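You operate a simulated robot arm through the tools that you are given. There is no shell and no other tool.

The job below is to be done with a simulated two-armed robot. You get a single attempt, and the scene is never put back.

JOB
Scrub the use first mat clean, shake the lowest rose lot even and stand it there.
Fine: go by the lot number; use the blue brush from the low cabinet drawer, put it back and shut the drawer; the other two bottles stay. Set down upright: blue brush, what you pick out. What is to be rubbed or washed off counts as gone when no trace of it is left.

The check looks at the end state, three seconds after you hand in, the way a careful person would. Anything else that was tipped, shoved, dropped, spilled or broken makes it a failure.

ROBOT AND FRAMES
Two 7-joint arms with two-finger parallel grippers on one trunk, on a base that drives. Base frame: it is fixed to the floor where the robot stands at the start and does not move with it; the origin is under the middle of the robot, x ahead of it, y to its left, z up. Lengths are in m, angles in degrees, forces in N, time in s.
The left shoulder is at the start at [0.05, 0.209, 1.121], the right one opposite. With the tool pointing down near the work surface each hand reaches from about 0.1 to 0.82 m from the robot's upright axis, wherever it stands, measured 20 degrees to its own side. Places, roughly: blue brush [1.5, 1.5, 0.5]; inside of the low cabinet drawer [1.6, 1.5, 0.5]; low cabinet drawer [1.6, 1.5, 0.6]; rose bottle [0.75, 1.25, 1]; sticky drip [1.5, 1.5, 0.7]; top of the use first mat [1.5, 1.5, 0.7]; yellow level [1.75, 1.5, 0.5]. Payload 4.4 kg a hand.
The tool frame of a hand sits at the grasp point between the pads (the TCP): z along the fingers, y along the line on which they close. The tips reach 0.023 m beyond it. The gripper opens to 0.094 m. The fingers are 0.038 m wide and 0.01 m thick; the gripper's body (0.054 by 0.096 m) begins 0.039 m behind the TCP.
Orientation is that of the tool frame in the base frame, as a unit quaternion [x, y, z, w]. With the fingers straight down and closing along the base's y, the tool's x points along the base's -x, its y along +y and its z along -z.

CONTROLS
- The arms move only by the tool nudge_tool. It takes "left_motion", "right_motion" or both (then of equal length, played together; a hand with none holds still); each is a list of rows, each a list of 3 entries, a list of its own where there are three numbers: the shift along the tool's x, y, z in units of 200 mm (1.0 is 200 mm), then the turn, a rotation vector about the tool's x, y, z in units of 90 degrees (1.0 is 90 degrees), then the closure, from 0 (fully open) to 1 (shut). In form: [[[dx, dy, dz], [ax, ay, az], claw], ...]. A call has 1 to 20 rows; each row is the pose to reach, as a shift and turn from the pose commanded when the call began, along the tool's axes at that moment. A call with a number of a shift or a turn outside -1 to 1 is refused whole. Rows are played at 5 a second. More than 0.05 m and 8.6 degrees between two rows, or a gripper value outside its range, and nothing of the call is played. Where a pose cannot be reached the arm comes as near as it can. A force on the tool above 40 N (or 10 N above the force at the start of the call, whichever is more), or a blocked arm, ends the call early, and 0.2 s more pass. Each finger travels about 0.108 m/s and halts on what it meets, pressing with about 31 N; the grip force reading is that of the motor and also rises with nothing between the fingers. The clock runs only during rows and for 0.2 s after the last one: add rows that repeat a pose to give the fingers time. It gives the time, the measured TCP pose, the force on the tool (base axes), the opening and the grip force at its end, in the units of the frame above (readings bear some noise), with the torque about the TCP (base axes, N m) and any sound that the robot's microphone picked up, and new pictures: "views" is both (left out), scene, wrist or none (wrist: the cameras of the hands that moved).
- Cameras (640 x 400 px; columns grow to the right, rows downward): "scene" is now at [0.1445, 0.0138, 1.29]; the picture's right is [0.18, -0.98, 0.00], its down [-0.67, -0.13, -0.73] and it looks along [0.72, 0.14, -0.68] (base axes); focal length 252 px, centre (320, 200). "left" rides on the left gripper at [0.086, -0.016, -0.074] in its tool frame; the picture's right is [0.18, 0.98, 0.00], its down [-0.58, 0.11, -0.81] and it looks along [-0.79, 0.15, 0.59] (tool axes); focal length 243 px, centre (320, 200). "right" rides on the right gripper at [0.086, 0.016, -0.075] in its tool frame; the picture's right is [-0.18, 0.98, 0.00], its down [-0.58, -0.11, -0.81] and it looks along [-0.79, -0.15, 0.59] (tool axes); focal length 243 px, centre (320, 200). There is no depth. A picture from a camera that has moved, and an enlarged one, comes with that camera's place and axes in the base frame and with its lens. The place of the scene camera against the robot may be out by one fixed shift of up to 0.018 m in any direction.
- raise_lower(by): slides the trunk up (or, below 0, down) by that many m; the arms and the scene camera ride with it, the base frame stays. It gives what a move gives, with no picture.
- drive_base(legs): drives the robot by 1 to 6 legs, each [ahead, left, turn to the left] in m, m and degrees, along the robot's own axes; the way and the turn of a leg run together, so that a leg with both is an arc; at most 1.5 m and 180 degrees a leg. The arms and the cameras ride along, it lands a little off, and it stops where it bumps. It gives what a move gives, and a new picture of the scene camera.
- turn_head(pan, tilt): turns the head with the scene camera to pan (to the left, within 80 degrees either way) and tilt (down, from -29 to 69), counted from straight ahead of the robot. It gives what a move gives, and a new picture of the scene camera.
- enlarge(camera, box): a new picture of the part [left, top, right, bottom] of that camera's present view, enlarged. It takes no simulated time.
- job_done(): hands the job in; it is judged then, once.

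Places have to be worked out from the pictures, the camera data and where the tool is seen. Open the grippers and draw the arms clear of the work before you hand the job in, unless the task says otherwise.

The tools are called after "Call:" as a command line: name --argument value ..., lists and objects as JSON in quotes. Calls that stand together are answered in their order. nudge_tool: Moves the arms, as the interface text tells. Its arguments: {"type":"object","properties":{"left_motion":{"type":"array","items":{"type":"array"}},"right_motion":{"type":"array","items":{"type":"array"}},"views":{"type":"string","enum":["both","scene","wrist","none"]}},"required":[]} The other tools are called the same way: raise_lower (by) slides the trunk up or down; drive_base (legs) drives the base; turn_head (pan, tilt) turns the head that bears the scene camera; enlarge (camera, box) takes an enlarged picture of a part of a camera's view; job_done () hands the job in.

At the start:

```text
t: 0.0
left_tcp_pos: [0.4492, 0.2452, 0.7871]
left_ee_rot: [0.0, 1.0, 0.0, 0.0]
left_contact_force: [-1.0, 0.7, 0.1]
left_torque: [0.01, 0.01, 0.02]
left_opening: 0.0942
left_gripper_force: 0.1
right_tcp_pos: [0.4514, -0.2411, 0.7724]
right_ee_rot: [0.0, 1.0, 0.0, 0.001]
right_contact_force: [0.3, -1.0, -1.1]
right_torque: [0.01, -0.03, 0.01]
right_opening: 0.0936
right_gripper_force: 0.1
trunk travel left (down, up): [-0.2, 0.363]
robot x, y, heading: [-0.0005, -0.0007, 0.2]
head pan, tilt: [10.6, 42.8]
```

scene: 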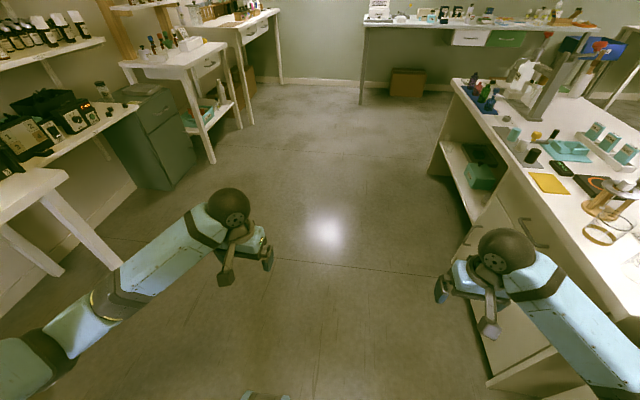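
right: 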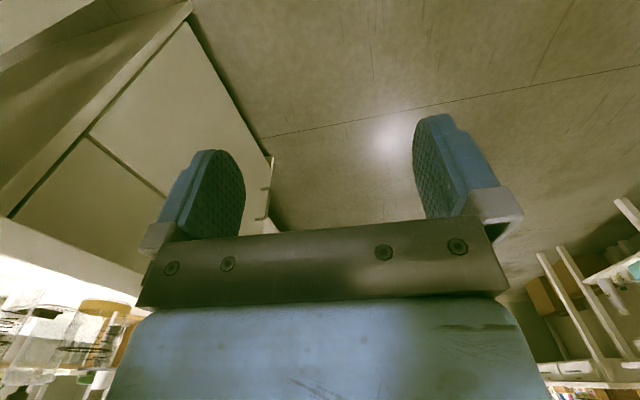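
left: 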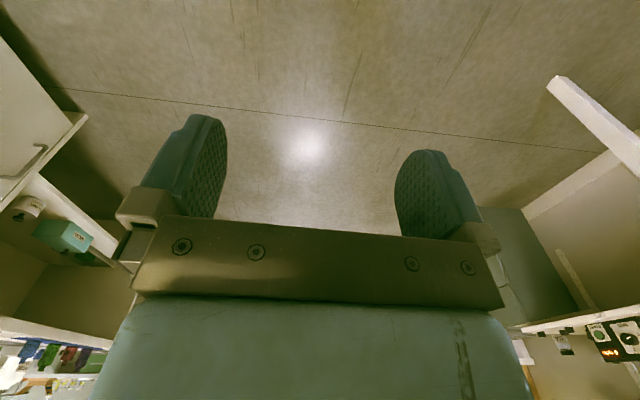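

The picture shows a lab with shelves on the left and a low cabinet further left-ahead. I turn the head to the left to look at the area around the rose bottles and the low cabinet.

Call:
turn_head --pan 50 --tilt 25

```text
t: 1.1
left_tcp_pos: [0.4478, 0.2462, 0.7868]
left_ee_rot: [0.0, 1.0, 0.0, 0.0]
left_contact_force: [1.0, 0.5, 0.2]
left_torque: [-0.02, -0.01, -0.01]
left_opening: 0.0942
left_gripper_force: 0.0
right_tcp_pos: [0.4516, -0.2415, 0.7716]
right_ee_rot: [0.0, 1.0, 0.001, -0.001]
right_contact_force: [-0.2, -0.3, -0.1]
right_torque: [-0.03, 0.01, -0.02]
right_opening: 0.0942
right_gripper_force: 0.1
trunk travel left (down, up): [-0.2, 0.363]
robot x, y, heading: [0.0007, -0.0001, 0.0]
head pan, tilt: [50.0, 25.0]
camera scene: at [0.1222, 0.069, 1.3174], right [0.77, -0.64, 0.0], down [-0.27, -0.32, -0.91], along [0.58, 0.69, -0.42], focal length 252 px, centre (320, 200)
```

scene: 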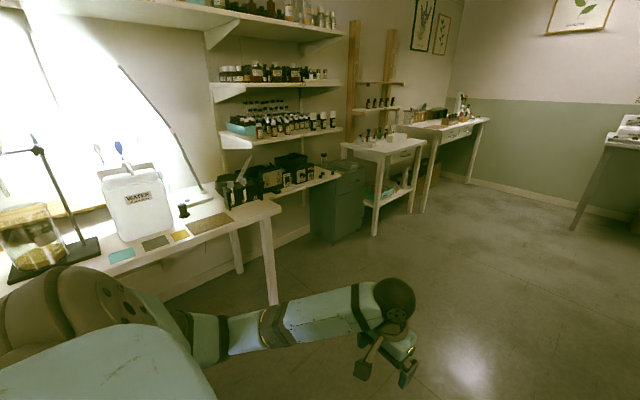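

The green low cabinet stands at about column 340 and the shelves with bottles are left of it. I enlarge these parts.

Call:
enlarge --camera "scene" --box '[200, 50, 360, 150]'

Call:
enlarge --camera "scene" --box '[260, 130, 420, 250]'

Call:
enlarge --camera "scene" --box '[200, 140, 300, 220]'

```text
4.00 times, centred on (280, 100) of scene
camera zoom: at [0.1222, 0.069, 1.3174], right [0.77, -0.64, 0.0], down [-0.27, -0.32, -0.91], along [0.58, 0.69, -0.42], focal length 1007 px, centre (480, 600)
```

zoom: 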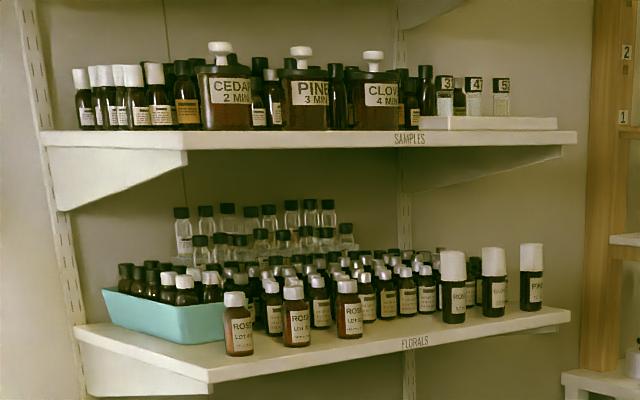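

```text
3.33 times, centred on (340, 190) of scene
camera zoom: at [0.1222, 0.069, 1.3174], right [0.77, -0.64, 0.0], down [-0.27, -0.32, -0.91], along [0.58, 0.69, -0.42], focal length 839 px, centre (253, 233)
```

zoom: 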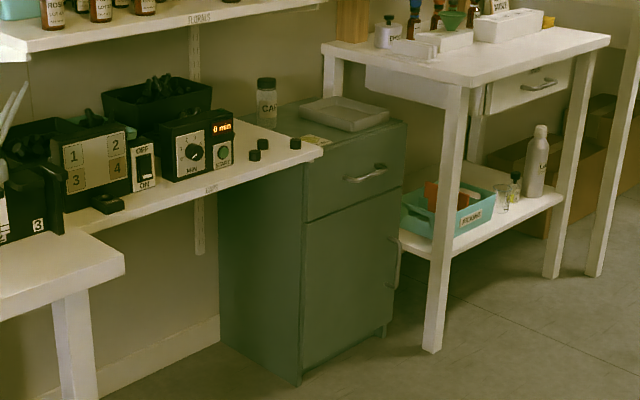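

```text
5.00 times, centred on (250, 180) of scene
camera zoom: at [0.1222, 0.069, 1.3174], right [0.77, -0.64, 0.0], down [-0.27, -0.32, -0.91], along [0.58, 0.69, -0.42], focal length 1259 px, centre (670, 300)
```

zoom: 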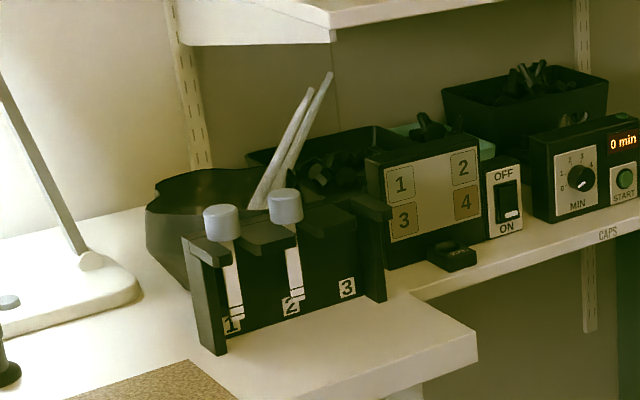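

The three ROSE bottles stand at the front of the FLORALS shelf around x 0.75, y 1.25; I enlarge further to read their lot labels.

Call:
enlarge --camera "scene" --box '[250, 118, 298, 148]'

Call:
enlarge --camera "scene" --box '[328, 145, 392, 185]'

```text
13.33 times, centred on (274, 133) of scene
camera zoom: at [0.1222, 0.069, 1.3174], right [0.77, -0.64, 0.0], down [-0.27, -0.32, -0.91], along [0.58, 0.69, -0.42], focal length 3358 px, centre (933, 1093)
```

zoom: 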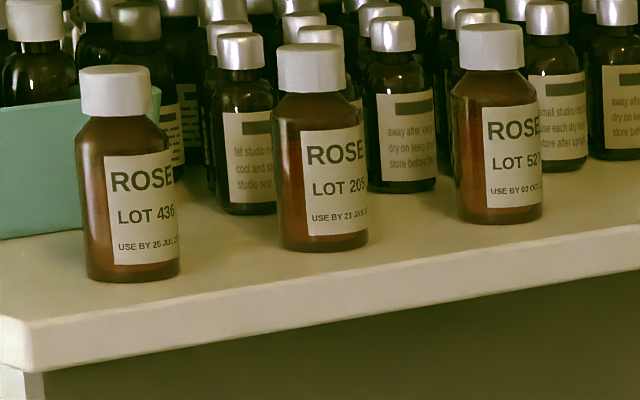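

```text
10.00 times, centred on (360, 165) of scene
camera zoom: at [0.1222, 0.069, 1.3174], right [0.77, -0.64, 0.0], down [-0.27, -0.32, -0.91], along [0.58, 0.69, -0.42], focal length 2518 px, centre (-80, 550)
```

zoom: 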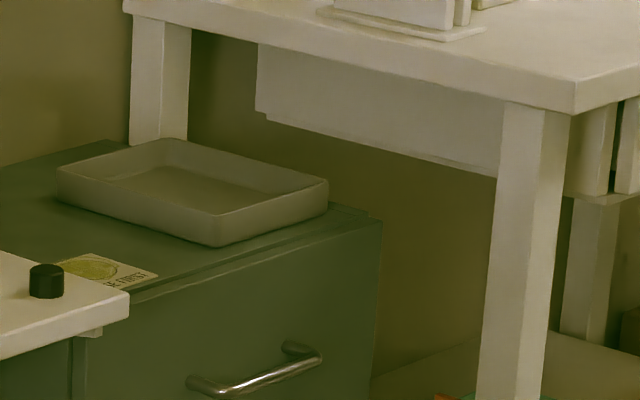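

The lots read about 436, 20x and 52x (the labels turn away, I will check from the front). The "use first" mat with the yellow drip is on the cabinet top's near-left corner. I drive to stand in front of the cabinet, facing it.

Call:
drive_base --legs '[[1.1, 0.1, 0], [0.0, 0.0, 90]]'

Call:
turn_head --pan 30 --tilt 10

```text
t: 10.5
left_tcp_pos: [0.8702, 0.5546, 0.7875]
left_ee_rot: [-0.699, 0.715, 0.001, 0.0]
left_contact_force: [0.2, -0.3, -0.3]
left_torque: [0.0, 0.01, -0.02]
left_opening: 0.0941
left_gripper_force: 0.1
right_tcp_pos: [1.3547, 0.5453, 0.7722]
right_ee_rot: [-0.698, 0.716, -0.001, 0.001]
right_contact_force: [0.2, 0.1, -0.4]
right_torque: [0.02, 0.02, 0.02]
right_opening: 0.0939
right_gripper_force: 0.1
trunk travel left (down, up): [-0.2, 0.363]
robot x, y, heading: [1.1036, 0.0973, 88.6]
head pan, tilt: [50.0, 25.0]
camera scene: at [1.0316, 0.2271, 1.3174], right [0.66, 0.75, 0.0], down [0.32, -0.28, -0.91], along [-0.68, 0.6, -0.42], focal length 252 px, centre (320, 200)
```

scene: 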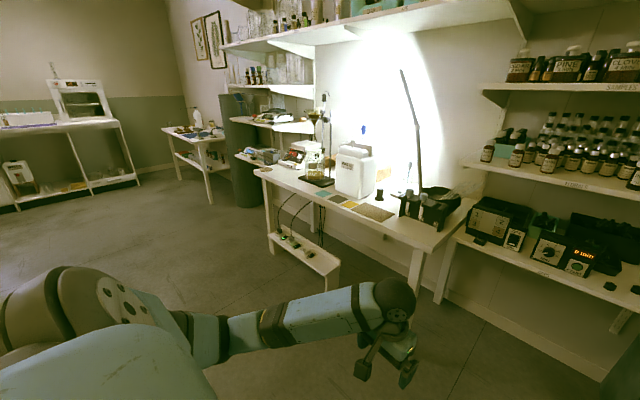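

```text
t: 11.3
left_tcp_pos: [0.8702, 0.5557, 0.787]
left_ee_rot: [-0.698, 0.716, 0.0, 0.0]
left_contact_force: [0.1, 0.1, 0.6]
left_torque: [-0.01, 0.01, -0.01]
left_opening: 0.0936
left_gripper_force: 0.1
right_tcp_pos: [1.355, 0.5442, 0.7718]
right_ee_rot: [-0.699, 0.715, -0.001, 0.0]
right_contact_force: [-0.9, 0.2, 0.0]
right_torque: [0.01, 0.02, 0.03]
right_opening: 0.0942
right_gripper_force: 0.0
trunk travel left (down, up): [-0.2, 0.363]
robot x, y, heading: [1.1019, 0.101, 88.6]
head pan, tilt: [30.0, 10.0]
camera scene: at [1.0562, 0.2478, 1.3417], right [0.88, 0.48, 0.0], down [0.08, -0.15, -0.98], along [-0.47, 0.86, -0.17], focal length 252 px, centre (320, 200)
```

scene: 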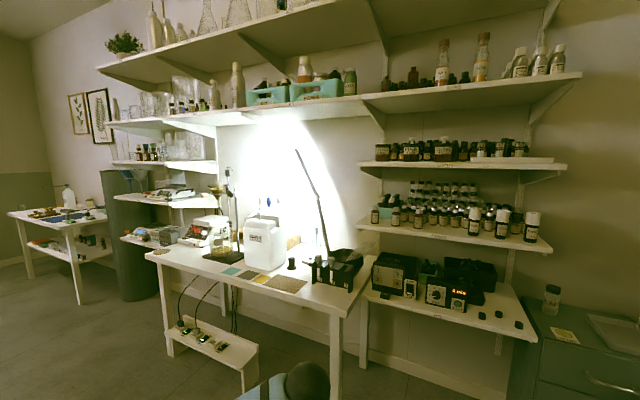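

Now I face the shelf wall; I enlarge the rose bottles and the cabinet top.

Call:
enlarge --camera "scene" --box '[364, 195, 428, 235]'

Call:
turn_head --pan -25 --tilt 35

```text
10.00 times, centred on (396, 215) of scene
camera zoom: at [1.0562, 0.2478, 1.3417], right [0.88, 0.48, 0.0], down [0.08, -0.15, -0.98], along [-0.47, 0.86, -0.17], focal length 2518 px, centre (-440, 50)
```

zoom: 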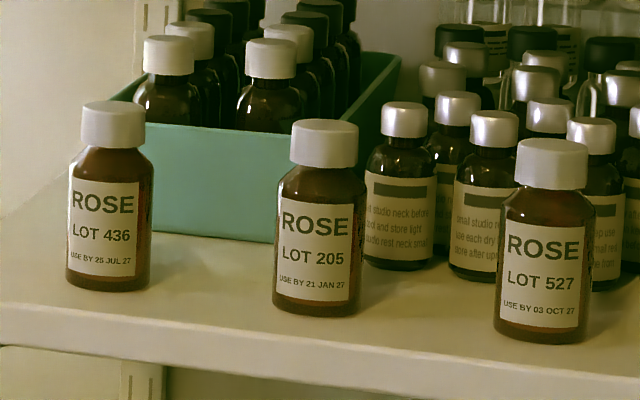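

```text
t: 12.6
left_tcp_pos: [0.87, 0.5547, 0.786]
left_ee_rot: [-0.699, 0.716, 0.0, 0.0]
left_contact_force: [-0.4, 0.1, -0.2]
left_torque: [0.04, -0.02, 0.0]
left_opening: 0.0937
left_gripper_force: 0.1
right_tcp_pos: [1.3553, 0.5458, 0.7725]
right_ee_rot: [-0.698, 0.716, 0.0, 0.0]
right_contact_force: [0.1, -0.8, -0.5]
right_torque: [0.0, 0.02, 0.01]
right_opening: 0.094
right_gripper_force: 0.1
trunk travel left (down, up): [-0.2, 0.363]
robot x, y, heading: [1.1048, 0.1008, 88.8]
head pan, tilt: [-25.0, 35.0]
camera scene: at [1.1399, 0.2451, 1.3017], right [0.9, -0.44, 0.0], down [-0.25, -0.51, -0.82], along [0.36, 0.73, -0.57], focal length 252 px, centre (320, 200)
```

scene: 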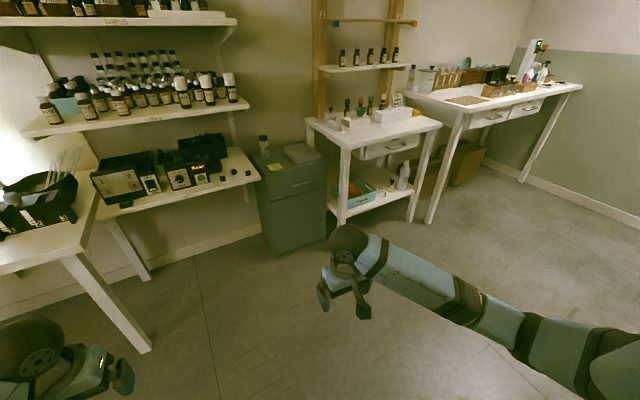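

Lot 205, the middle bottle, is the lowest rose lot, at about (0.84, 1.32). Now I drive closer to the cabinet and look at it.

Call:
drive_base --legs '[[0.4, -0.28, 1.2]]'

Call:
turn_head --pan -15 --tilt 42

```text
t: 15.6
left_tcp_pos: [1.1466, 0.9497, 0.7868]
left_ee_rot: [-0.704, 0.71, 0.0, 0.0]
left_contact_force: [0.4, 0.2, -0.5]
left_torque: [-0.01, 0.0, -0.01]
left_opening: 0.0938
left_gripper_force: 0.0
right_tcp_pos: [1.632, 0.9458, 0.7723]
right_ee_rot: [-0.704, 0.71, -0.001, 0.0]
right_contact_force: [-0.8, 0.5, -0.1]
right_torque: [0.01, -0.01, 0.01]
right_opening: 0.0941
right_gripper_force: 0.1
trunk travel left (down, up): [-0.2, 0.363]
robot x, y, heading: [1.3872, 0.4981, 89.5]
head pan, tilt: [-25.0, 35.0]
camera scene: at [1.422, 0.6434, 1.3016], right [0.9, -0.43, 0.0], down [-0.25, -0.52, -0.82], along [0.35, 0.74, -0.57], focal length 252 px, centre (320, 200)
```

scene: 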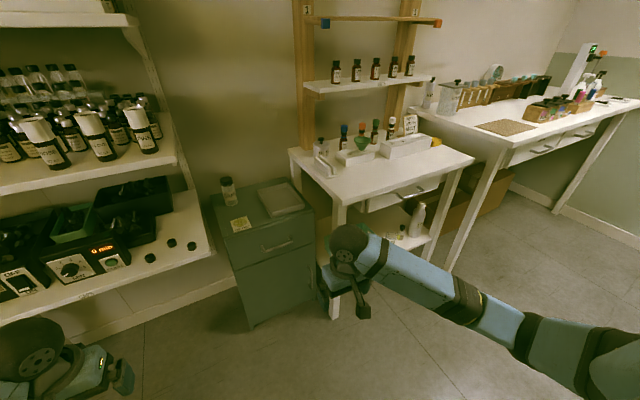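

```text
t: 16.3
left_tcp_pos: [1.1474, 0.9487, 0.7859]
left_ee_rot: [-0.704, 0.71, 0.0, 0.0]
left_contact_force: [0.3, 0.1, -0.5]
left_torque: [-0.02, 0.03, 0.0]
left_opening: 0.0939
left_gripper_force: 0.1
right_tcp_pos: [1.6318, 0.9474, 0.7718]
right_ee_rot: [-0.704, 0.71, 0.0, 0.0]
right_contact_force: [0.2, -0.5, -0.4]
right_torque: [-0.01, 0.0, 0.01]
right_opening: 0.0939
right_gripper_force: 0.1
trunk travel left (down, up): [-0.2, 0.363]
robot x, y, heading: [1.3876, 0.4985, 89.6]
head pan, tilt: [-15.0, 42.0]
camera scene: at [1.4063, 0.6442, 1.2912], right [0.96, -0.27, 0.0], down [-0.18, -0.64, -0.74], along [0.2, 0.72, -0.67], focal length 252 px, centre (320, 200)
```

scene: 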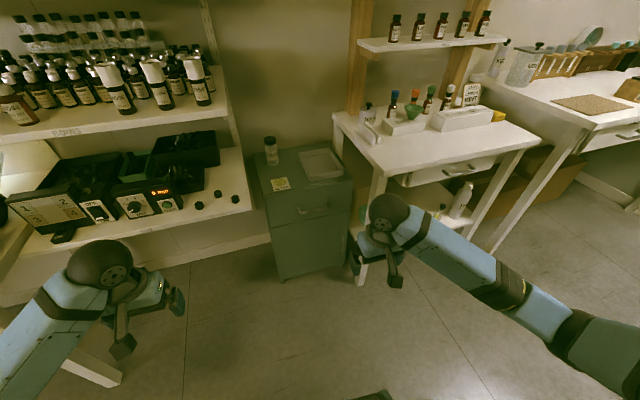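

Call:
enlarge --camera "scene" --box '[240, 120, 368, 200]'

Call:
enlarge --camera "scene" --box '[240, 180, 400, 280]'

```text
5.00 times, centred on (304, 160) of scene
camera zoom: at [1.4063, 0.6442, 1.2912], right [0.96, -0.27, 0.0], down [-0.18, -0.64, -0.74], along [0.2, 0.72, -0.67], focal length 1259 px, centre (400, 400)
```

zoom: 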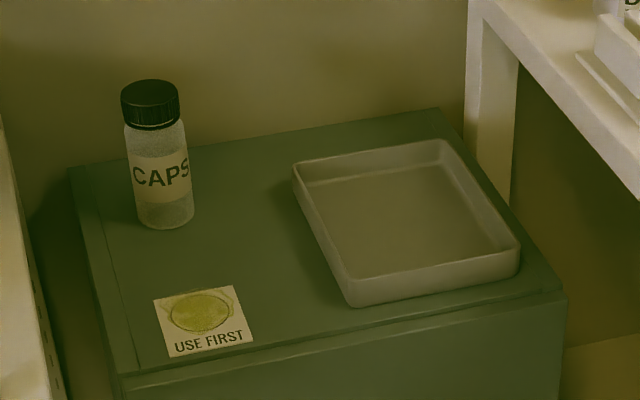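

```text
4.00 times, centred on (320, 230) of scene
camera zoom: at [1.4063, 0.6442, 1.2912], right [0.96, -0.27, 0.0], down [-0.18, -0.64, -0.74], along [0.2, 0.72, -0.67], focal length 1007 px, centre (320, 80)
```

zoom: 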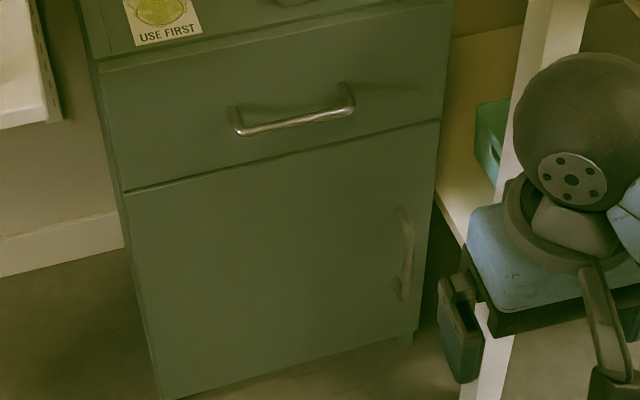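

The mat lies at about (1.465, 1.45, 0.68); the drawer handle is a horizontal bar at about (1.575, 1.35, 0.59). I turn the right hand to point ahead with its fingers closing vertically, moving towards a pose in front of the handle.

Call:
nudge_tool --right_motion '[[[-0.0375, 0.018, 0.05], [-0.048, -0.048, 0.048], 0.2], [[-0.075, 0.036, 0.1], [-0.096, -0.096, 0.096], 0.2], [[-0.1125, 0.053, 0.15], [-0.144, -0.144, 0.144], 0.2], [[-0.15, 0.071, 0.2], [-0.1925, -0.1925, 0.1925], 0.2], [[-0.1875, 0.089, 0.25], [-0.2406, -0.2406, 0.2406], 0.2], [[-0.225, 0.107, 0.3], [-0.2887, -0.2887, 0.2887], 0.2], [[-0.2625, 0.125, 0.35], [-0.3369, -0.3369, 0.3369], 0.2], [[-0.3, 0.1425, 0.4], [-0.385, -0.385, 0.385], 0.2], [[-0.3375, 0.16, 0.45], [-0.433, -0.433, 0.433], 0.2], [[-0.375, 0.178, 0.5], [-0.481, -0.481, 0.481], 0.2], [[-0.4125, 0.196, 0.55], [-0.529, -0.529, 0.529], 0.2], [[-0.45, 0.214, 0.6], [-0.5775, -0.5775, 0.5775], 0.2], [[-0.4875, 0.232, 0.65], [-0.6256, -0.6256, 0.6256], 0.2], [[-0.525, 0.249, 0.7], [-0.6737, -0.6737, 0.6737], 0.2], [[-0.5625, 0.267, 0.75], [-0.7219, -0.7219, 0.7219], 0.2], [[-0.6, 0.285, 0.8], [-0.77, -0.77, 0.77], 0.2], [[-0.6, 0.285, 0.8], [-0.77, -0.77, 0.77], 0.2]]'

```text
t: 20.1
left_tcp_pos: [1.1477, 0.9533, 0.7811]
left_ee_rot: [-0.705, 0.709, -0.002, -0.002]
left_contact_force: [-0.3, 1.0, -1.0]
left_torque: [-0.13, -0.01, 0.01]
left_opening: 0.0941
left_gripper_force: 0.1
right_tcp_pos: [1.6583, 1.0738, 0.6169]
right_ee_rot: [-0.033, 0.695, 0.716, 0.057]
right_contact_force: [-0.6, 0.4, -0.7]
right_torque: [0.06, 0.0, -0.04]
right_opening: 0.0754
right_gripper_force: 0.0
trunk travel left (down, up): [-0.2, 0.363]
robot x, y, heading: [1.387, 0.4979, 89.9]
head pan, tilt: [-15.0, 42.0]
stopped in row 17 (right hand): the arm was blocked; the commanded pose is now the measured one
camera scene: at [1.407, 0.65, 1.2867], right [0.96, -0.27, 0.0], down [-0.18, -0.65, -0.74], along [0.2, 0.71, -0.67], focal length 252 px, centre (320, 200)
camera right: at [1.5667, 1.0017, 0.6213], right [0.06, -0.04, 1.0], down [0.56, -0.82, -0.06], along [0.82, 0.57, -0.03], focal length 243 px, centre (320, 200)
```

scene: 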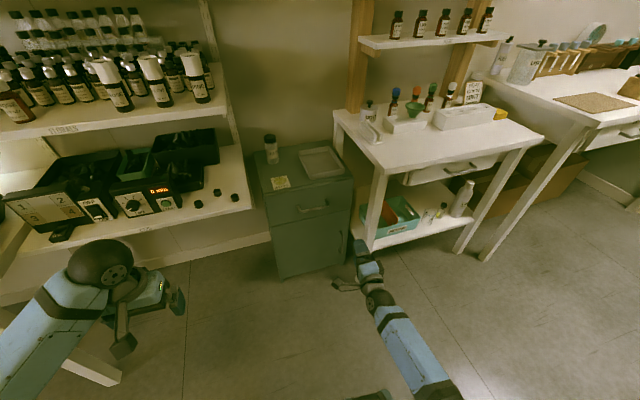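
right: 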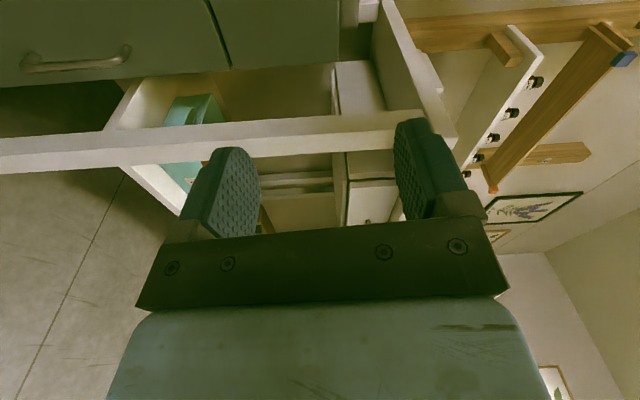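

The right hand is almost in the wanted attitude but the arm stalled, likely near a joint limit. I lower the trunk so that the arm comes more level.

Call:
raise_lower --by -0.15

```text
t: 21.9
left_tcp_pos: [1.1374, 0.9393, 0.6639]
left_ee_rot: [-0.704, 0.71, -0.001, 0.018]
left_contact_force: [-0.2, 0.5, 0.1]
left_torque: [0.04, -0.01, 0.03]
left_opening: 0.094
left_gripper_force: 0.0
right_tcp_pos: [1.6586, 1.0692, 0.5497]
right_ee_rot: [-0.044, 0.661, 0.746, 0.071]
right_contact_force: [-0.9, -0.3, 0.7]
right_torque: [-0.01, -0.02, 0.01]
right_opening: 0.0751
right_gripper_force: 0.0
trunk travel left (down, up): [-0.05, 0.513]
robot x, y, heading: [1.3853, 0.4988, 89.4]
head pan, tilt: [-15.0, 42.0]
```

The hands did not follow the trunk fully; I hold still for a moment and look again.

Call:
nudge_tool --right_motion '[[[0, 0, 0], [0, 0, 0], 0.2], [[0, 0, 0], [0, 0, 0], 0.2], [[0, 0, 0], [0, 0, 0], 0.2], [[0, 0, 0], [0, 0, 0], 0.2]]' --left_motion '[[[0, 0, 0], [0, 0, 0], 0], [[0, 0, 0], [0, 0, 0], 0], [[0, 0, 0], [0, 0, 0], 0], [[0, 0, 0], [0, 0, 0], 0]]'

```text
t: 23.1
left_tcp_pos: [1.1356, 0.9397, 0.6566]
left_ee_rot: [-0.704, 0.71, -0.002, 0.019]
left_contact_force: [-0.4, 0.1, 0.6]
left_torque: [0.04, 0.02, -0.02]
left_opening: 0.094
left_gripper_force: 0.1
right_tcp_pos: [1.6581, 1.0686, 0.5611]
right_ee_rot: [-0.047, 0.65, 0.754, 0.075]
right_contact_force: [-0.2, -0.5, 1.0]
right_torque: [0.0, 0.03, 0.01]
right_opening: 0.0751
right_gripper_force: 0.2
trunk travel left (down, up): [-0.05, 0.513]
robot x, y, heading: [1.3898, 0.4984, 89.4]
head pan, tilt: [-15.0, 42.0]
stopped in row 4 (left hand): the arm was blocked; the commanded pose is now the measured one
camera scene: at [1.3798, 0.6246, 1.1621], right [0.96, -0.27, 0.02], down [-0.15, -0.63, -0.76], along [0.22, 0.73, -0.65], focal length 252 px, centre (320, 200)
camera right: at [1.5672, 0.9966, 0.5533], right [0.01, -0.15, 0.99], down [0.57, -0.81, -0.13], along [0.82, 0.57, 0.08], focal length 243 px, centre (320, 200)
camera left: at [1.1484, 0.8521, 0.7283], right [-0.98, -0.18, -0.03], down [-0.13, 0.56, 0.82], along [-0.13, 0.81, -0.58], focal length 243 px, centre (320, 200)
```

scene: 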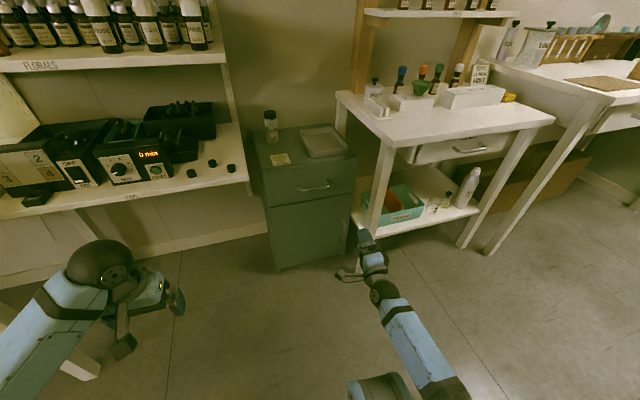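
right: 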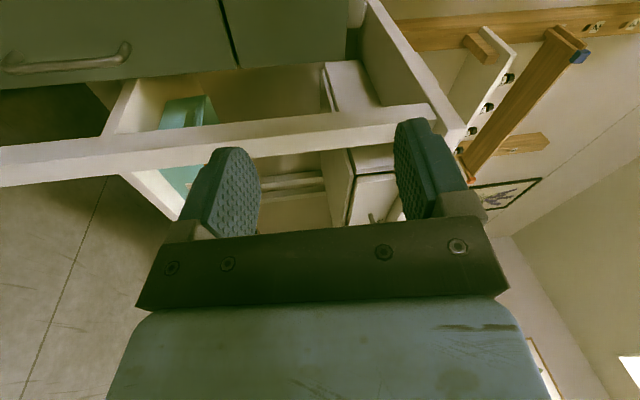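
left: 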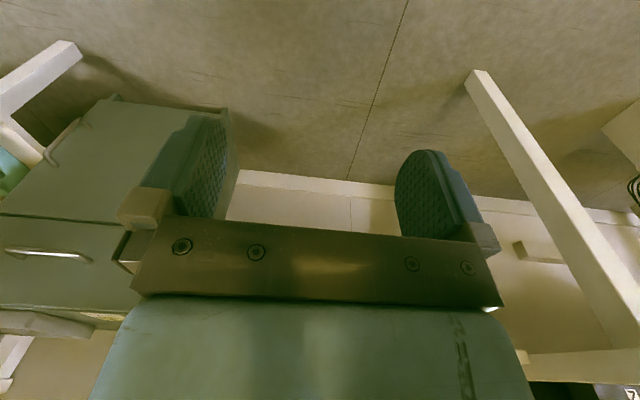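

The whole robot leans a little, so probably the right elbow rests on its own base. I raise the trunk back up.

Call:
raise_lower --by 0.2

Call:
nudge_tool --right_motion '[[[0, 0, 0], [0, 0, 0], 0.2], [[0, 0, 0], [0, 0, 0], 0.2], [[0, 0, 0], [0, 0, 0], 0.2], [[0, 0, 0], [0, 0, 0], 0.2]]' --views "scene"

```text
t: 25.2
left_tcp_pos: [1.1479, 0.9486, 0.8366]
left_ee_rot: [-0.705, 0.71, 0.0, 0.001]
left_contact_force: [0.2, -0.5, 0.6]
left_torque: [0.0, 0.02, -0.02]
left_opening: 0.0939
left_gripper_force: 0.0
right_tcp_pos: [1.665, 1.075, 0.7084]
right_ee_rot: [-0.037, 0.669, 0.74, 0.063]
right_contact_force: [0.0, -0.2, 0.1]
right_torque: [-0.01, -0.03, -0.03]
right_opening: 0.0754
right_gripper_force: 0.0
trunk travel left (down, up): [-0.25, 0.313]
robot x, y, heading: [1.3868, 0.4986, 89.3]
head pan, tilt: [-15.0, 42.0]
```

```text
t: 26.2
left_tcp_pos: [1.1466, 0.9486, 0.8373]
left_ee_rot: [-0.704, 0.71, 0.0, 0.0]
left_contact_force: [-0.5, 0.9, 0.6]
left_torque: [0.01, 0.01, -0.01]
left_opening: 0.0939
left_gripper_force: 0.0
right_tcp_pos: [1.6655, 1.076, 0.7091]
right_ee_rot: [-0.036, 0.669, 0.74, 0.064]
right_contact_force: [0.0, 0.9, 0.8]
right_torque: [-0.02, 0.01, -0.02]
right_opening: 0.0754
right_gripper_force: 0.1
trunk travel left (down, up): [-0.25, 0.313]
robot x, y, heading: [1.3844, 0.4977, 89.3]
head pan, tilt: [-15.0, 42.0]
camera scene: at [1.4062, 0.6443, 1.3411], right [0.96, -0.27, 0.0], down [-0.18, -0.64, -0.74], along [0.2, 0.72, -0.67], focal length 252 px, centre (320, 200)
```

scene: 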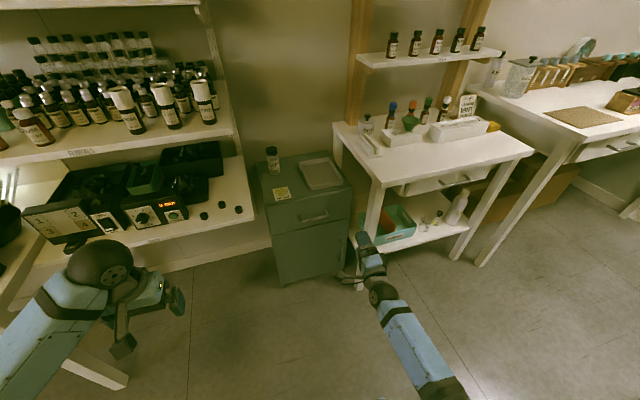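

The robot stands level again. I now choose a pose with the hand tilted 45 degrees down (elbow stays higher), lined up on the handle about 20 cm away.

Call:
nudge_tool --right_motion '[[[0.0575, 0.014, 0.08], [0.07, 0.0074, 0.0095], 0.2], [[0.115, 0.0275, 0.161], [0.141, 0.015, 0.019], 0.2], [[0.1725, 0.041, 0.241], [0.211, 0.022, 0.0285], 0.2], [[0.23, 0.055, 0.3215], [0.2815, 0.03, 0.038], 0.2], [[0.2875, 0.069, 0.402], [0.352, 0.037, 0.0475], 0.2], [[0.345, 0.0825, 0.482], [0.422, 0.0446, 0.057], 0.2], [[0.4025, 0.096, 0.563], [0.493, 0.052, 0.0665], 0.2], [[0.46, 0.11, 0.643], [0.563, 0.0595, 0.076], 0.2], [[0.46, 0.11, 0.643], [0.563, 0.0595, 0.076], 0.2]]'

```text
t: 26.9
left_tcp_pos: [1.1478, 0.9489, 0.8366]
left_ee_rot: [-0.705, 0.71, 0.0, 0.0]
left_contact_force: [0.8, -0.1, 0.5]
left_torque: [0.02, 0.0, 0.01]
left_opening: 0.094
left_gripper_force: 0.0
right_tcp_pos: [1.7326, 1.1018, 0.7033]
right_ee_rot: [-0.102, 0.756, 0.635, 0.124]
right_contact_force: [-0.6, 0.1, -0.1]
right_torque: [0.01, 0.02, -0.01]
right_opening: 0.075
right_gripper_force: 0.0
trunk travel left (down, up): [-0.25, 0.313]
robot x, y, heading: [1.3894, 0.4984, 89.4]
head pan, tilt: [-15.0, 42.0]
stopped in row 3 (right hand): the arm was blocked; the commanded pose is now the measured one
camera scene: at [1.4062, 0.6444, 1.3409], right [0.96, -0.27, 0.0], down [-0.18, -0.65, -0.74], along [0.2, 0.72, -0.67], focal length 252 px, centre (320, 200)
camera right: at [1.6401, 1.0304, 0.705], right [-0.13, 0.17, 0.98], down [0.54, -0.81, 0.21], along [0.83, 0.56, 0.02], focal length 243 px, centre (320, 200)
```

scene: 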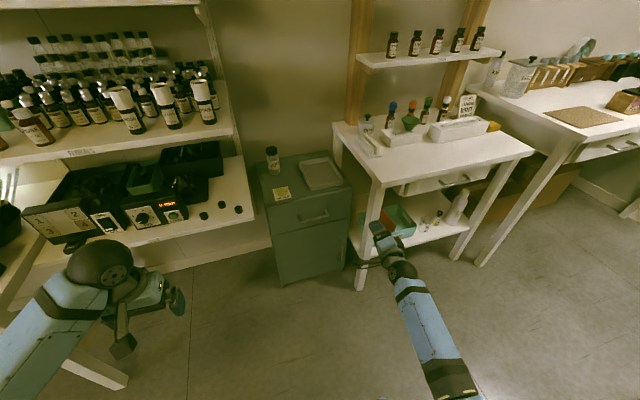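
right: 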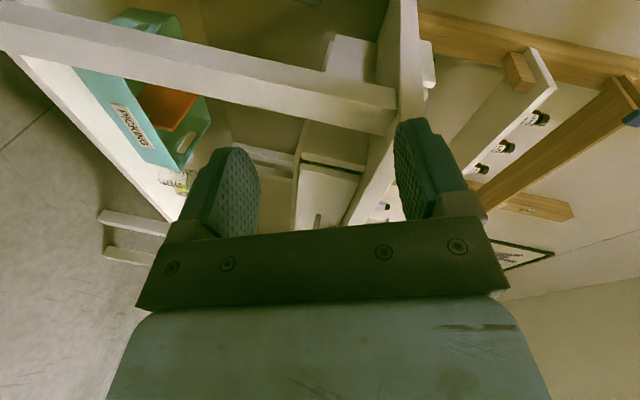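

That attitude runs into a wrist limit. I back the hand out to the finger-down pose before trying the other roll.

Call:
nudge_tool --right_motion '[[[0.034, 0.036, -0.069], [0.0381, 0.0561, -0.0483], 0.2], [[0.068, 0.073, -0.138], [0.0763, 0.1123, -0.0966], 0.2], [[0.101, 0.109, -0.207], [0.1144, 0.1684, -0.1449], 0.2], [[0.135, 0.146, -0.276], [0.1526, 0.2246, -0.1931], 0.2], [[0.169, 0.182, -0.345], [0.1907, 0.2807, -0.2414], 0.2], [[0.203, 0.219, -0.414], [0.2289, 0.3369, -0.2897], 0.2], [[0.237, 0.255, -0.482], [0.267, 0.393, -0.338], 0.2], [[0.27, 0.291, -0.551], [0.3051, 0.4491, -0.3863], 0.2], [[0.304, 0.328, -0.62], [0.3433, 0.5053, -0.4346], 0.2], [[0.338, 0.364, -0.689], [0.3814, 0.5614, -0.4829], 0.2], [[0.372, 0.401, -0.758], [0.4196, 0.6176, -0.5311], 0.2], [[0.405, 0.437, -0.827], [0.4577, 0.6737, -0.5794], 0.2], [[0.439, 0.474, -0.896], [0.4959, 0.7299, -0.6277], 0.2], [[0.473, 0.51, -0.965], [0.534, 0.786, -0.676], 0.2], [[0.473, 0.51, -0.965], [0.534, 0.786, -0.676], 0.2]]'

```text
t: 30.1
left_tcp_pos: [1.1463, 0.9484, 0.8363]
left_ee_rot: [-0.705, 0.71, 0.0, 0.0]
left_contact_force: [0.1, 0.6, 0.0]
left_torque: [0.01, 0.02, -0.01]
left_opening: 0.094
left_gripper_force: 0.0
right_tcp_pos: [1.5997, 0.9286, 0.8007]
right_ee_rot: [-0.705, 0.709, 0.0, 0.0]
right_contact_force: [0.4, 0.3, -0.3]
right_torque: [0.02, 0.0, 0.02]
right_opening: 0.0754
right_gripper_force: 0.1
trunk travel left (down, up): [-0.25, 0.313]
robot x, y, heading: [1.3902, 0.4963, 89.6]
head pan, tilt: [-15.0, 42.0]
camera scene: at [1.4059, 0.644, 1.3412], right [0.96, -0.27, 0.0], down [-0.18, -0.64, -0.74], along [0.2, 0.72, -0.67], focal length 252 px, centre (320, 200)
camera right: at [1.5814, 0.8419, 0.8772], right [-0.98, 0.19, 0.0], down [0.11, 0.58, 0.81], along [0.15, 0.79, -0.59], focal length 243 px, centre (320, 200)
```

scene: 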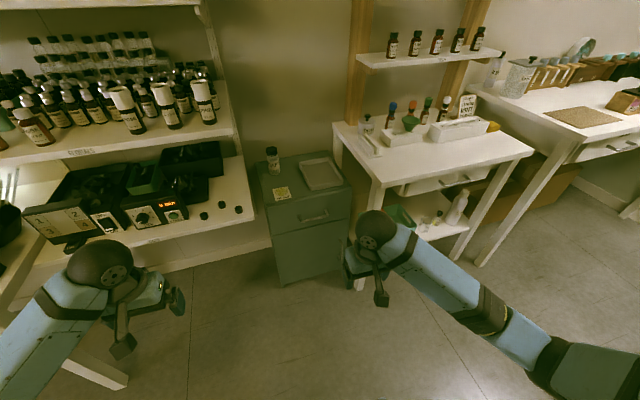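
right: 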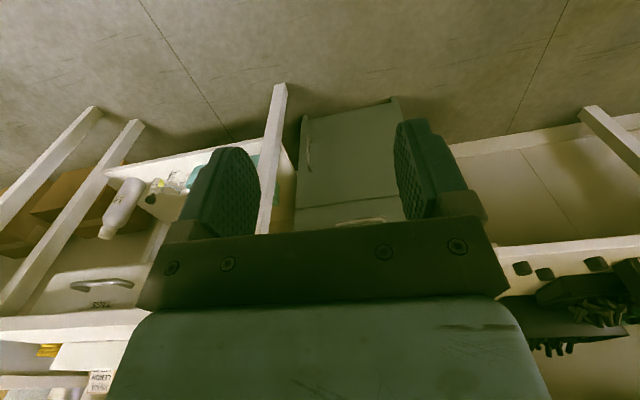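

Back in the finger-down pose precisely. Now the opposite roll with a 45-degree tilt towards the handle.

Call:
nudge_tool --right_motion '[[[-0.065, 0.01, 0], [0.0301, -0.0301, -0.0725], 0.2], [[-0.131, 0.019, 0], [0.0602, -0.0602, -0.1451], 0.2], [[-0.196, 0.029, 0], [0.0902, -0.0902, -0.2176], 0.2], [[-0.262, 0.038, 0], [0.1203, -0.1203, -0.2902], 0.2], [[-0.327, 0.048, 0], [0.1504, -0.1504, -0.3627], 0.2], [[-0.392, 0.058, 0], [0.1805, -0.1805, -0.4352], 0.2], [[-0.458, 0.067, 0], [0.2105, -0.2105, -0.5078], 0.2], [[-0.523, 0.077, 0], [0.2406, -0.2406, -0.5803], 0.2], [[-0.588, 0.087, 0], [0.2707, -0.2707, -0.6528], 0.2], [[-0.654, 0.096, 0], [0.3008, -0.3008, -0.7254], 0.2], [[-0.719, 0.106, 0], [0.3308, -0.3308, -0.7979], 0.2], [[-0.785, 0.115, 0], [0.3609, -0.3609, -0.8705], 0.2], [[-0.85, 0.125, 0], [0.391, -0.391, -0.943], 0.2], [[-0.85, 0.125, 0], [0.391, -0.391, -0.943], 0.2]]'

```text
t: 33.1
left_tcp_pos: [1.1472, 0.9483, 0.8367]
left_ee_rot: [-0.704, 0.71, 0.0, -0.001]
left_contact_force: [-0.2, 0.4, -0.3]
left_torque: [-0.03, -0.02, -0.06]
left_opening: 0.0939
left_gripper_force: 0.0
right_tcp_pos: [1.5762, 1.1003, 0.8028]
right_ee_rot: [0.923, -0.003, 0.0, -0.384]
right_contact_force: [-0.1, 0.3, 0.9]
right_torque: [0.02, -0.02, 0.02]
right_opening: 0.0753
right_gripper_force: 0.0
trunk travel left (down, up): [-0.25, 0.313]
robot x, y, heading: [1.3894, 0.4993, 89.6]
head pan, tilt: [-15.0, 42.0]
camera scene: at [1.4062, 0.6442, 1.3411], right [0.96, -0.27, 0.0], down [-0.18, -0.64, -0.74], along [0.2, 0.72, -0.67], focal length 252 px, centre (320, 200)
camera right: at [1.6614, 1.0346, 0.8444], right [-0.19, -0.69, -0.7], down [-0.58, -0.49, 0.65], along [-0.79, 0.53, -0.31], focal length 243 px, centre (320, 200)
```

scene: 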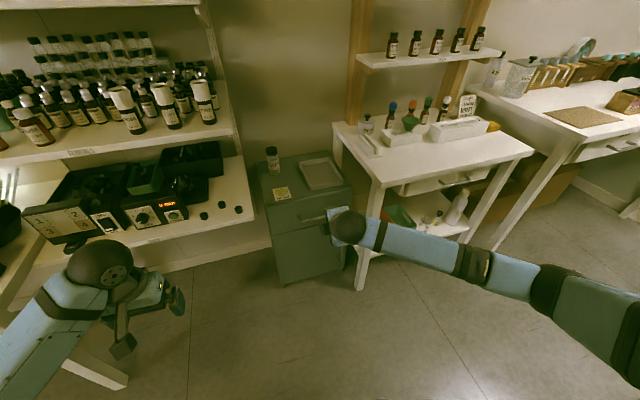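
right: 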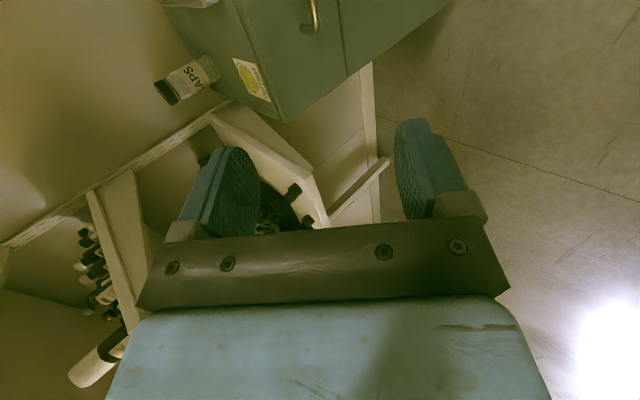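

The hand reached the tilted pose exactly. I enlarge the wrist and scene views to locate the handle.

Call:
enlarge --camera "right" --box '[210, 0, 370, 100]'

Call:
enlarge --camera "scene" --box '[260, 170, 388, 250]'

```text
4.00 times, centred on (290, 50) of right
camera zoom: at [1.6614, 1.0346, 0.8444], right [-0.19, -0.69, -0.7], down [-0.58, -0.49, 0.65], along [-0.79, 0.53, -0.31], focal length 970 px, centre (440, 800)
```

zoom: 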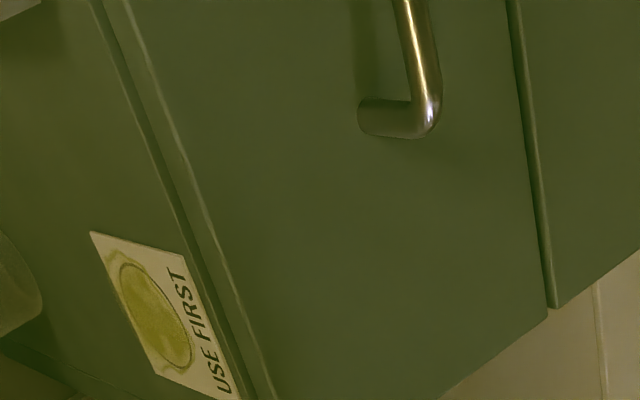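

```text
5.00 times, centred on (324, 210) of scene
camera zoom: at [1.4062, 0.6442, 1.3411], right [0.96, -0.27, 0.0], down [-0.18, -0.64, -0.74], along [0.2, 0.72, -0.67], focal length 1259 px, centre (300, 150)
```

zoom: 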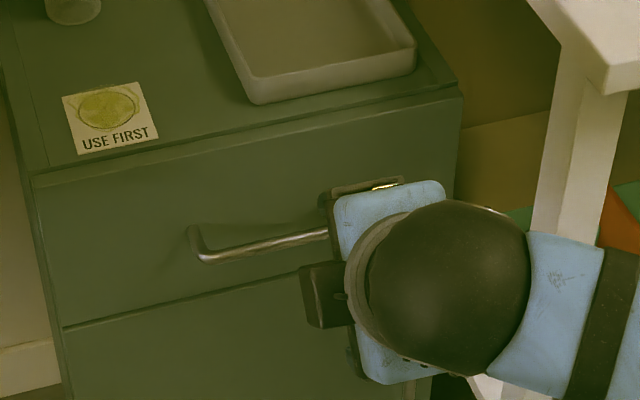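

The bar's left end comes out at about (1.524, 1.36, 0.573) and the drip at about (1.469, 1.462, 0.66). I approach along the tool axis by 20 cm and look again.

Call:
nudge_tool --right_motion '[[[0, -0.02, 0.16], [0, 0, 0], 0.3], [[0, -0.04, 0.33], [0, 0, 0], 0.3], [[0, -0.06, 0.5], [0, 0, 0], 0.3], [[0, -0.08, 0.67], [0, 0, 0], 0.3], [[0, -0.1, 0.83], [0, 0, 0], 0.3], [[0, -0.113, 1.0], [0, 0, 0], 0.3], [[0, -0.113, 1.0], [0, 0, 0], 0.3]]'

```text
t: 34.7
left_tcp_pos: [1.1471, 0.9486, 0.8376]
left_ee_rot: [-0.704, 0.71, 0.0, -0.001]
left_contact_force: [0.2, 0.0, 0.7]
left_torque: [0.01, -0.01, 0.03]
left_opening: 0.094
left_gripper_force: 0.0
right_tcp_pos: [1.5782, 1.2562, 0.6762]
right_ee_rot: [0.924, -0.004, 0.0, -0.383]
right_contact_force: [-0.2, 0.5, -0.4]
right_torque: [0.01, -0.01, -0.03]
right_opening: 0.0658
right_gripper_force: 0.0
trunk travel left (down, up): [-0.25, 0.313]
robot x, y, heading: [1.3878, 0.5011, 89.6]
head pan, tilt: [-15.0, 42.0]
camera scene: at [1.4064, 0.644, 1.3412], right [0.96, -0.27, 0.0], down [-0.18, -0.64, -0.74], along [0.2, 0.72, -0.67], focal length 252 px, centre (320, 200)
camera right: at [1.6627, 1.1906, 0.7184], right [-0.19, -0.69, -0.7], down [-0.58, -0.49, 0.65], along [-0.79, 0.53, -0.31], focal length 243 px, centre (320, 200)
```

scene: 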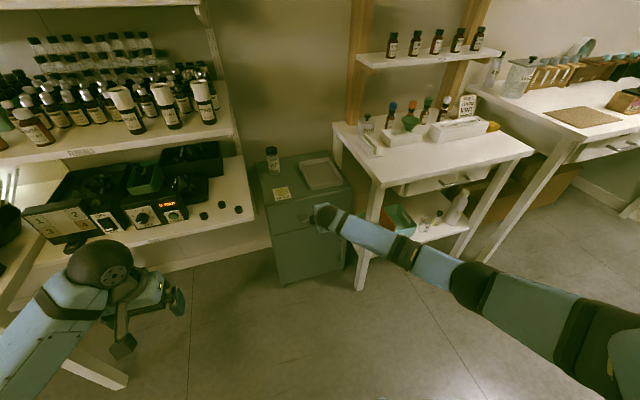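
right: 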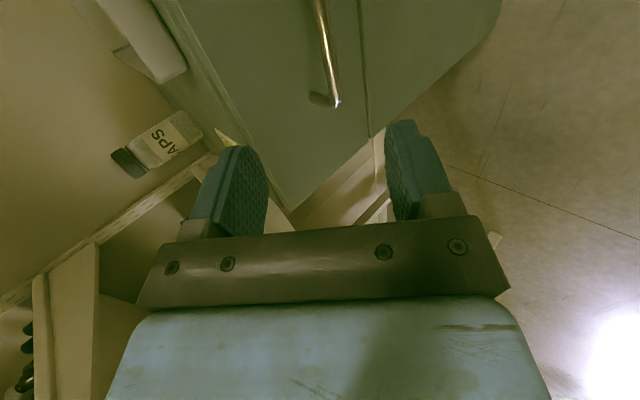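

The wrist views agree: the bar is at y 1.354, z 0.571. I narrow the gripper to about 3 cm and advance so the finger ends straddle the bar, then close.

Call:
nudge_tool --right_motion '[[[0, 0.01, 0.1], [0, 0, 0], 0.66], [[0, 0.02, 0.2], [0, 0, 0], 0.66], [[0, 0.025, 0.3], [0, 0, 0], 0.66], [[0, 0.025, 0.38], [0, 0, 0], 0.66], [[0, 0.025, 0.46], [0, 0, 0], 0.66], [[0, 0.025, 0.54], [0, 0, 0], 0.66], [[0, 0.025, 0.6], [0, 0, 0], 0.66], [[0, 0.025, 0.65], [0, 0, 0], 0.66]]'

```text
t: 36.5
left_tcp_pos: [1.1477, 0.9482, 0.8367]
left_ee_rot: [-0.704, 0.71, 0.0, 0.001]
left_contact_force: [-0.7, -0.2, -0.6]
left_torque: [0.0, -0.02, 0.01]
left_opening: 0.0942
left_gripper_force: 0.0
right_tcp_pos: [1.5739, 1.3312, 0.5931]
right_ee_rot: [0.923, -0.003, 0.0, -0.385]
right_contact_force: [0.1, 0.5, 0.4]
right_torque: [0.0, 0.02, 0.04]
right_opening: 0.0319
right_gripper_force: 0.1
right hand out of reach, approached as far as the arm can: row 7, 8
trunk travel left (down, up): [-0.25, 0.313]
robot x, y, heading: [1.3876, 0.4961, 89.3]
head pan, tilt: [-15.0, 42.0]
camera scene: at [1.4061, 0.6442, 1.3411], right [0.96, -0.27, 0.0], down [-0.18, -0.64, -0.74], along [0.2, 0.72, -0.67], focal length 252 px, centre (320, 200)
camera right: at [1.6595, 1.2653, 0.6359], right [-0.19, -0.69, -0.7], down [-0.58, -0.49, 0.65], along [-0.79, 0.53, -0.31], focal length 243 px, centre (320, 200)
```

scene: 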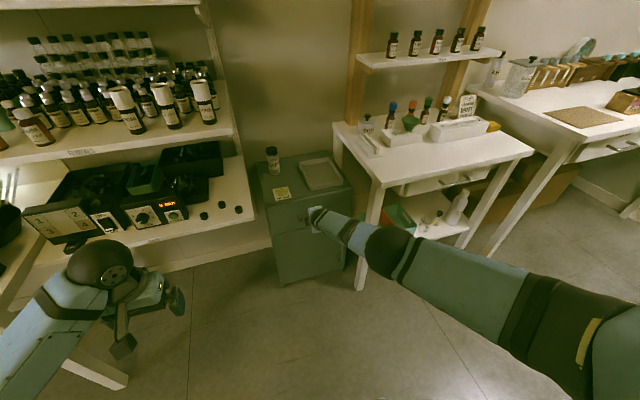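
right: 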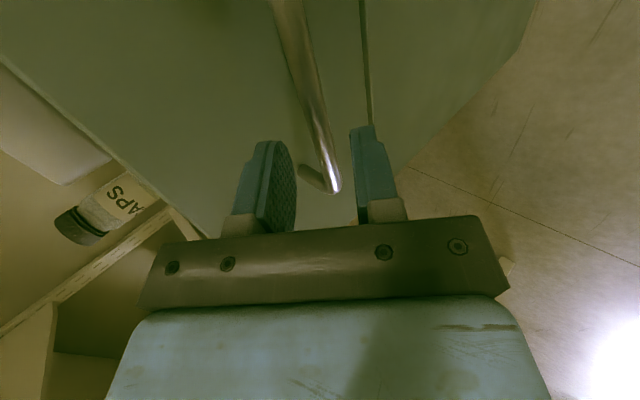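

The arm is at its reach limit about 3 cm short of the bar. I back off and drive the base 10 cm closer.

Call:
nudge_tool --right_motion '[[[0, 0, -0.15], [0, 0, 0], 0.66], [[0, 0.1, -0.3], [0, 0, 0], 0.66], [[0, 0.25, -0.45], [0, 0, 0], 0.66], [[0, 0.4, -0.55], [0, 0, 0], 0.66], [[0, 0.4, -0.55], [0, 0, 0], 0.66]]' --views "none"

Call:
drive_base --legs '[[0.12, 0.0, 0.3]]'

```text
t: 37.7
left_tcp_pos: [1.147, 0.9486, 0.8364]
left_ee_rot: [-0.704, 0.71, 0.0, -0.001]
left_contact_force: [-0.6, 0.5, -0.8]
left_torque: [-0.02, -0.03, 0.01]
left_opening: 0.094
left_gripper_force: 0.0
right_tcp_pos: [1.5507, 1.2875, 0.5427]
right_ee_rot: [0.923, -0.003, 0.001, -0.385]
right_contact_force: [-0.1, 0.0, -0.1]
right_torque: [0.02, 0.0, 0.01]
right_opening: 0.0322
right_gripper_force: 0.1
right hand out of reach, approached as far as the arm can: row 1, 2, 3, 4, 5
trunk travel left (down, up): [-0.25, 0.313]
robot x, y, heading: [1.3899, 0.4988, 89.6]
head pan, tilt: [-15.0, 42.0]
```

```text
t: 38.8
left_tcp_pos: [1.1459, 1.0094, 0.8362]
left_ee_rot: [-0.706, 0.708, 0.0, -0.001]
left_contact_force: [0.6, -0.9, 0.4]
left_torque: [-0.01, -0.01, -0.02]
left_opening: 0.0941
left_gripper_force: 0.1
right_tcp_pos: [1.5531, 1.3424, 0.5317]
right_ee_rot: [0.926, -0.005, 0.003, -0.377]
right_contact_force: [-0.3, -1.8, -7.7]
right_torque: [0.01, -0.18, 0.01]
right_opening: 0.0293
right_gripper_force: 0.0
trunk travel left (down, up): [-0.25, 0.313]
robot x, y, heading: [1.3906, 0.5583, 89.9]
head pan, tilt: [-15.0, 42.0]
stopped in leg 1: the force on the tool passed its limit at 52 N (the readings are from after the stop); the commanded pose is now the measured one
camera scene: at [1.4062, 0.7063, 1.3411], right [0.96, -0.26, 0.0], down [-0.18, -0.65, -0.74], along [0.2, 0.72, -0.67], focal length 252 px, centre (320, 200)
```

scene: 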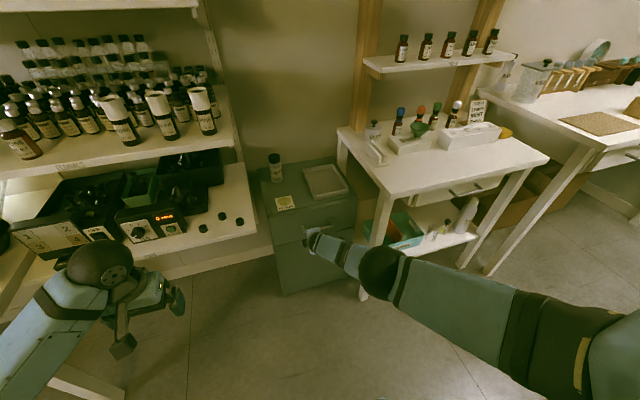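

The hand had dipped under the bar and the drive bumped it. I back the base off straight away.

Call:
drive_base --legs '[[-0.12, 0.0, 0]]'

Call:
enlarge --camera "scene" --box '[220, 120, 380, 240]'

```text
t: 40.0
left_tcp_pos: [1.1448, 0.8861, 0.8366]
left_ee_rot: [-0.706, 0.709, 0.0, 0.0]
left_contact_force: [-0.3, -0.5, 0.4]
left_torque: [0.01, 0.03, 0.0]
left_opening: 0.0939
left_gripper_force: 0.1
right_tcp_pos: [1.5494, 1.2202, 0.5354]
right_ee_rot: [0.926, -0.003, 0.001, -0.378]
right_contact_force: [0.6, 0.3, 1.2]
right_torque: [-0.02, 0.02, 0.0]
right_opening: 0.0321
right_gripper_force: 0.0
trunk travel left (down, up): [-0.25, 0.313]
robot x, y, heading: [1.3903, 0.4362, 89.8]
head pan, tilt: [-15.0, 42.0]
camera scene: at [1.4056, 0.5822, 1.3413], right [0.96, -0.26, 0.0], down [-0.18, -0.64, -0.74], along [0.2, 0.72, -0.67], focal length 252 px, centre (320, 200)
```

scene: 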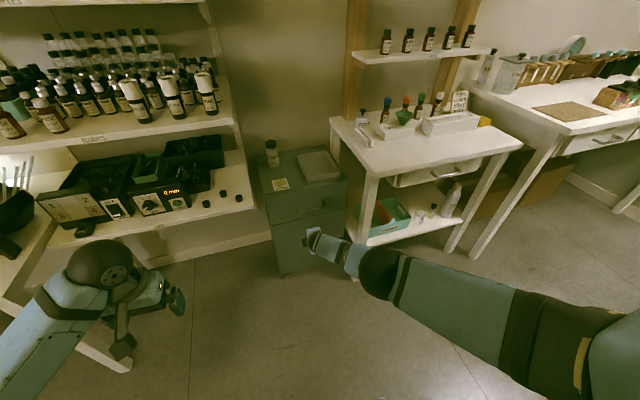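

```text
3.33 times, centred on (300, 180) of scene
camera zoom: at [1.4056, 0.5822, 1.3413], right [0.96, -0.26, 0.0], down [-0.18, -0.64, -0.74], along [0.2, 0.72, -0.67], focal length 839 px, centre (387, 267)
```

zoom: 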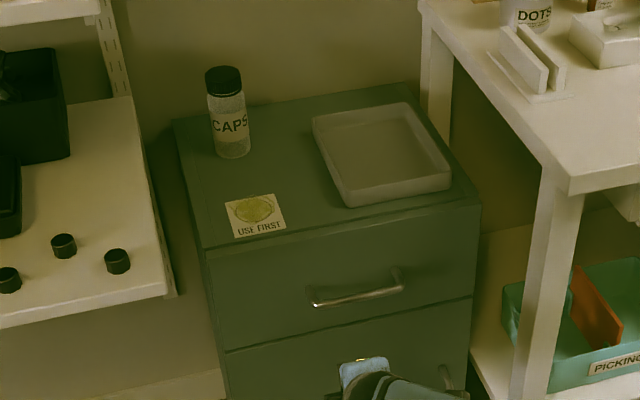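

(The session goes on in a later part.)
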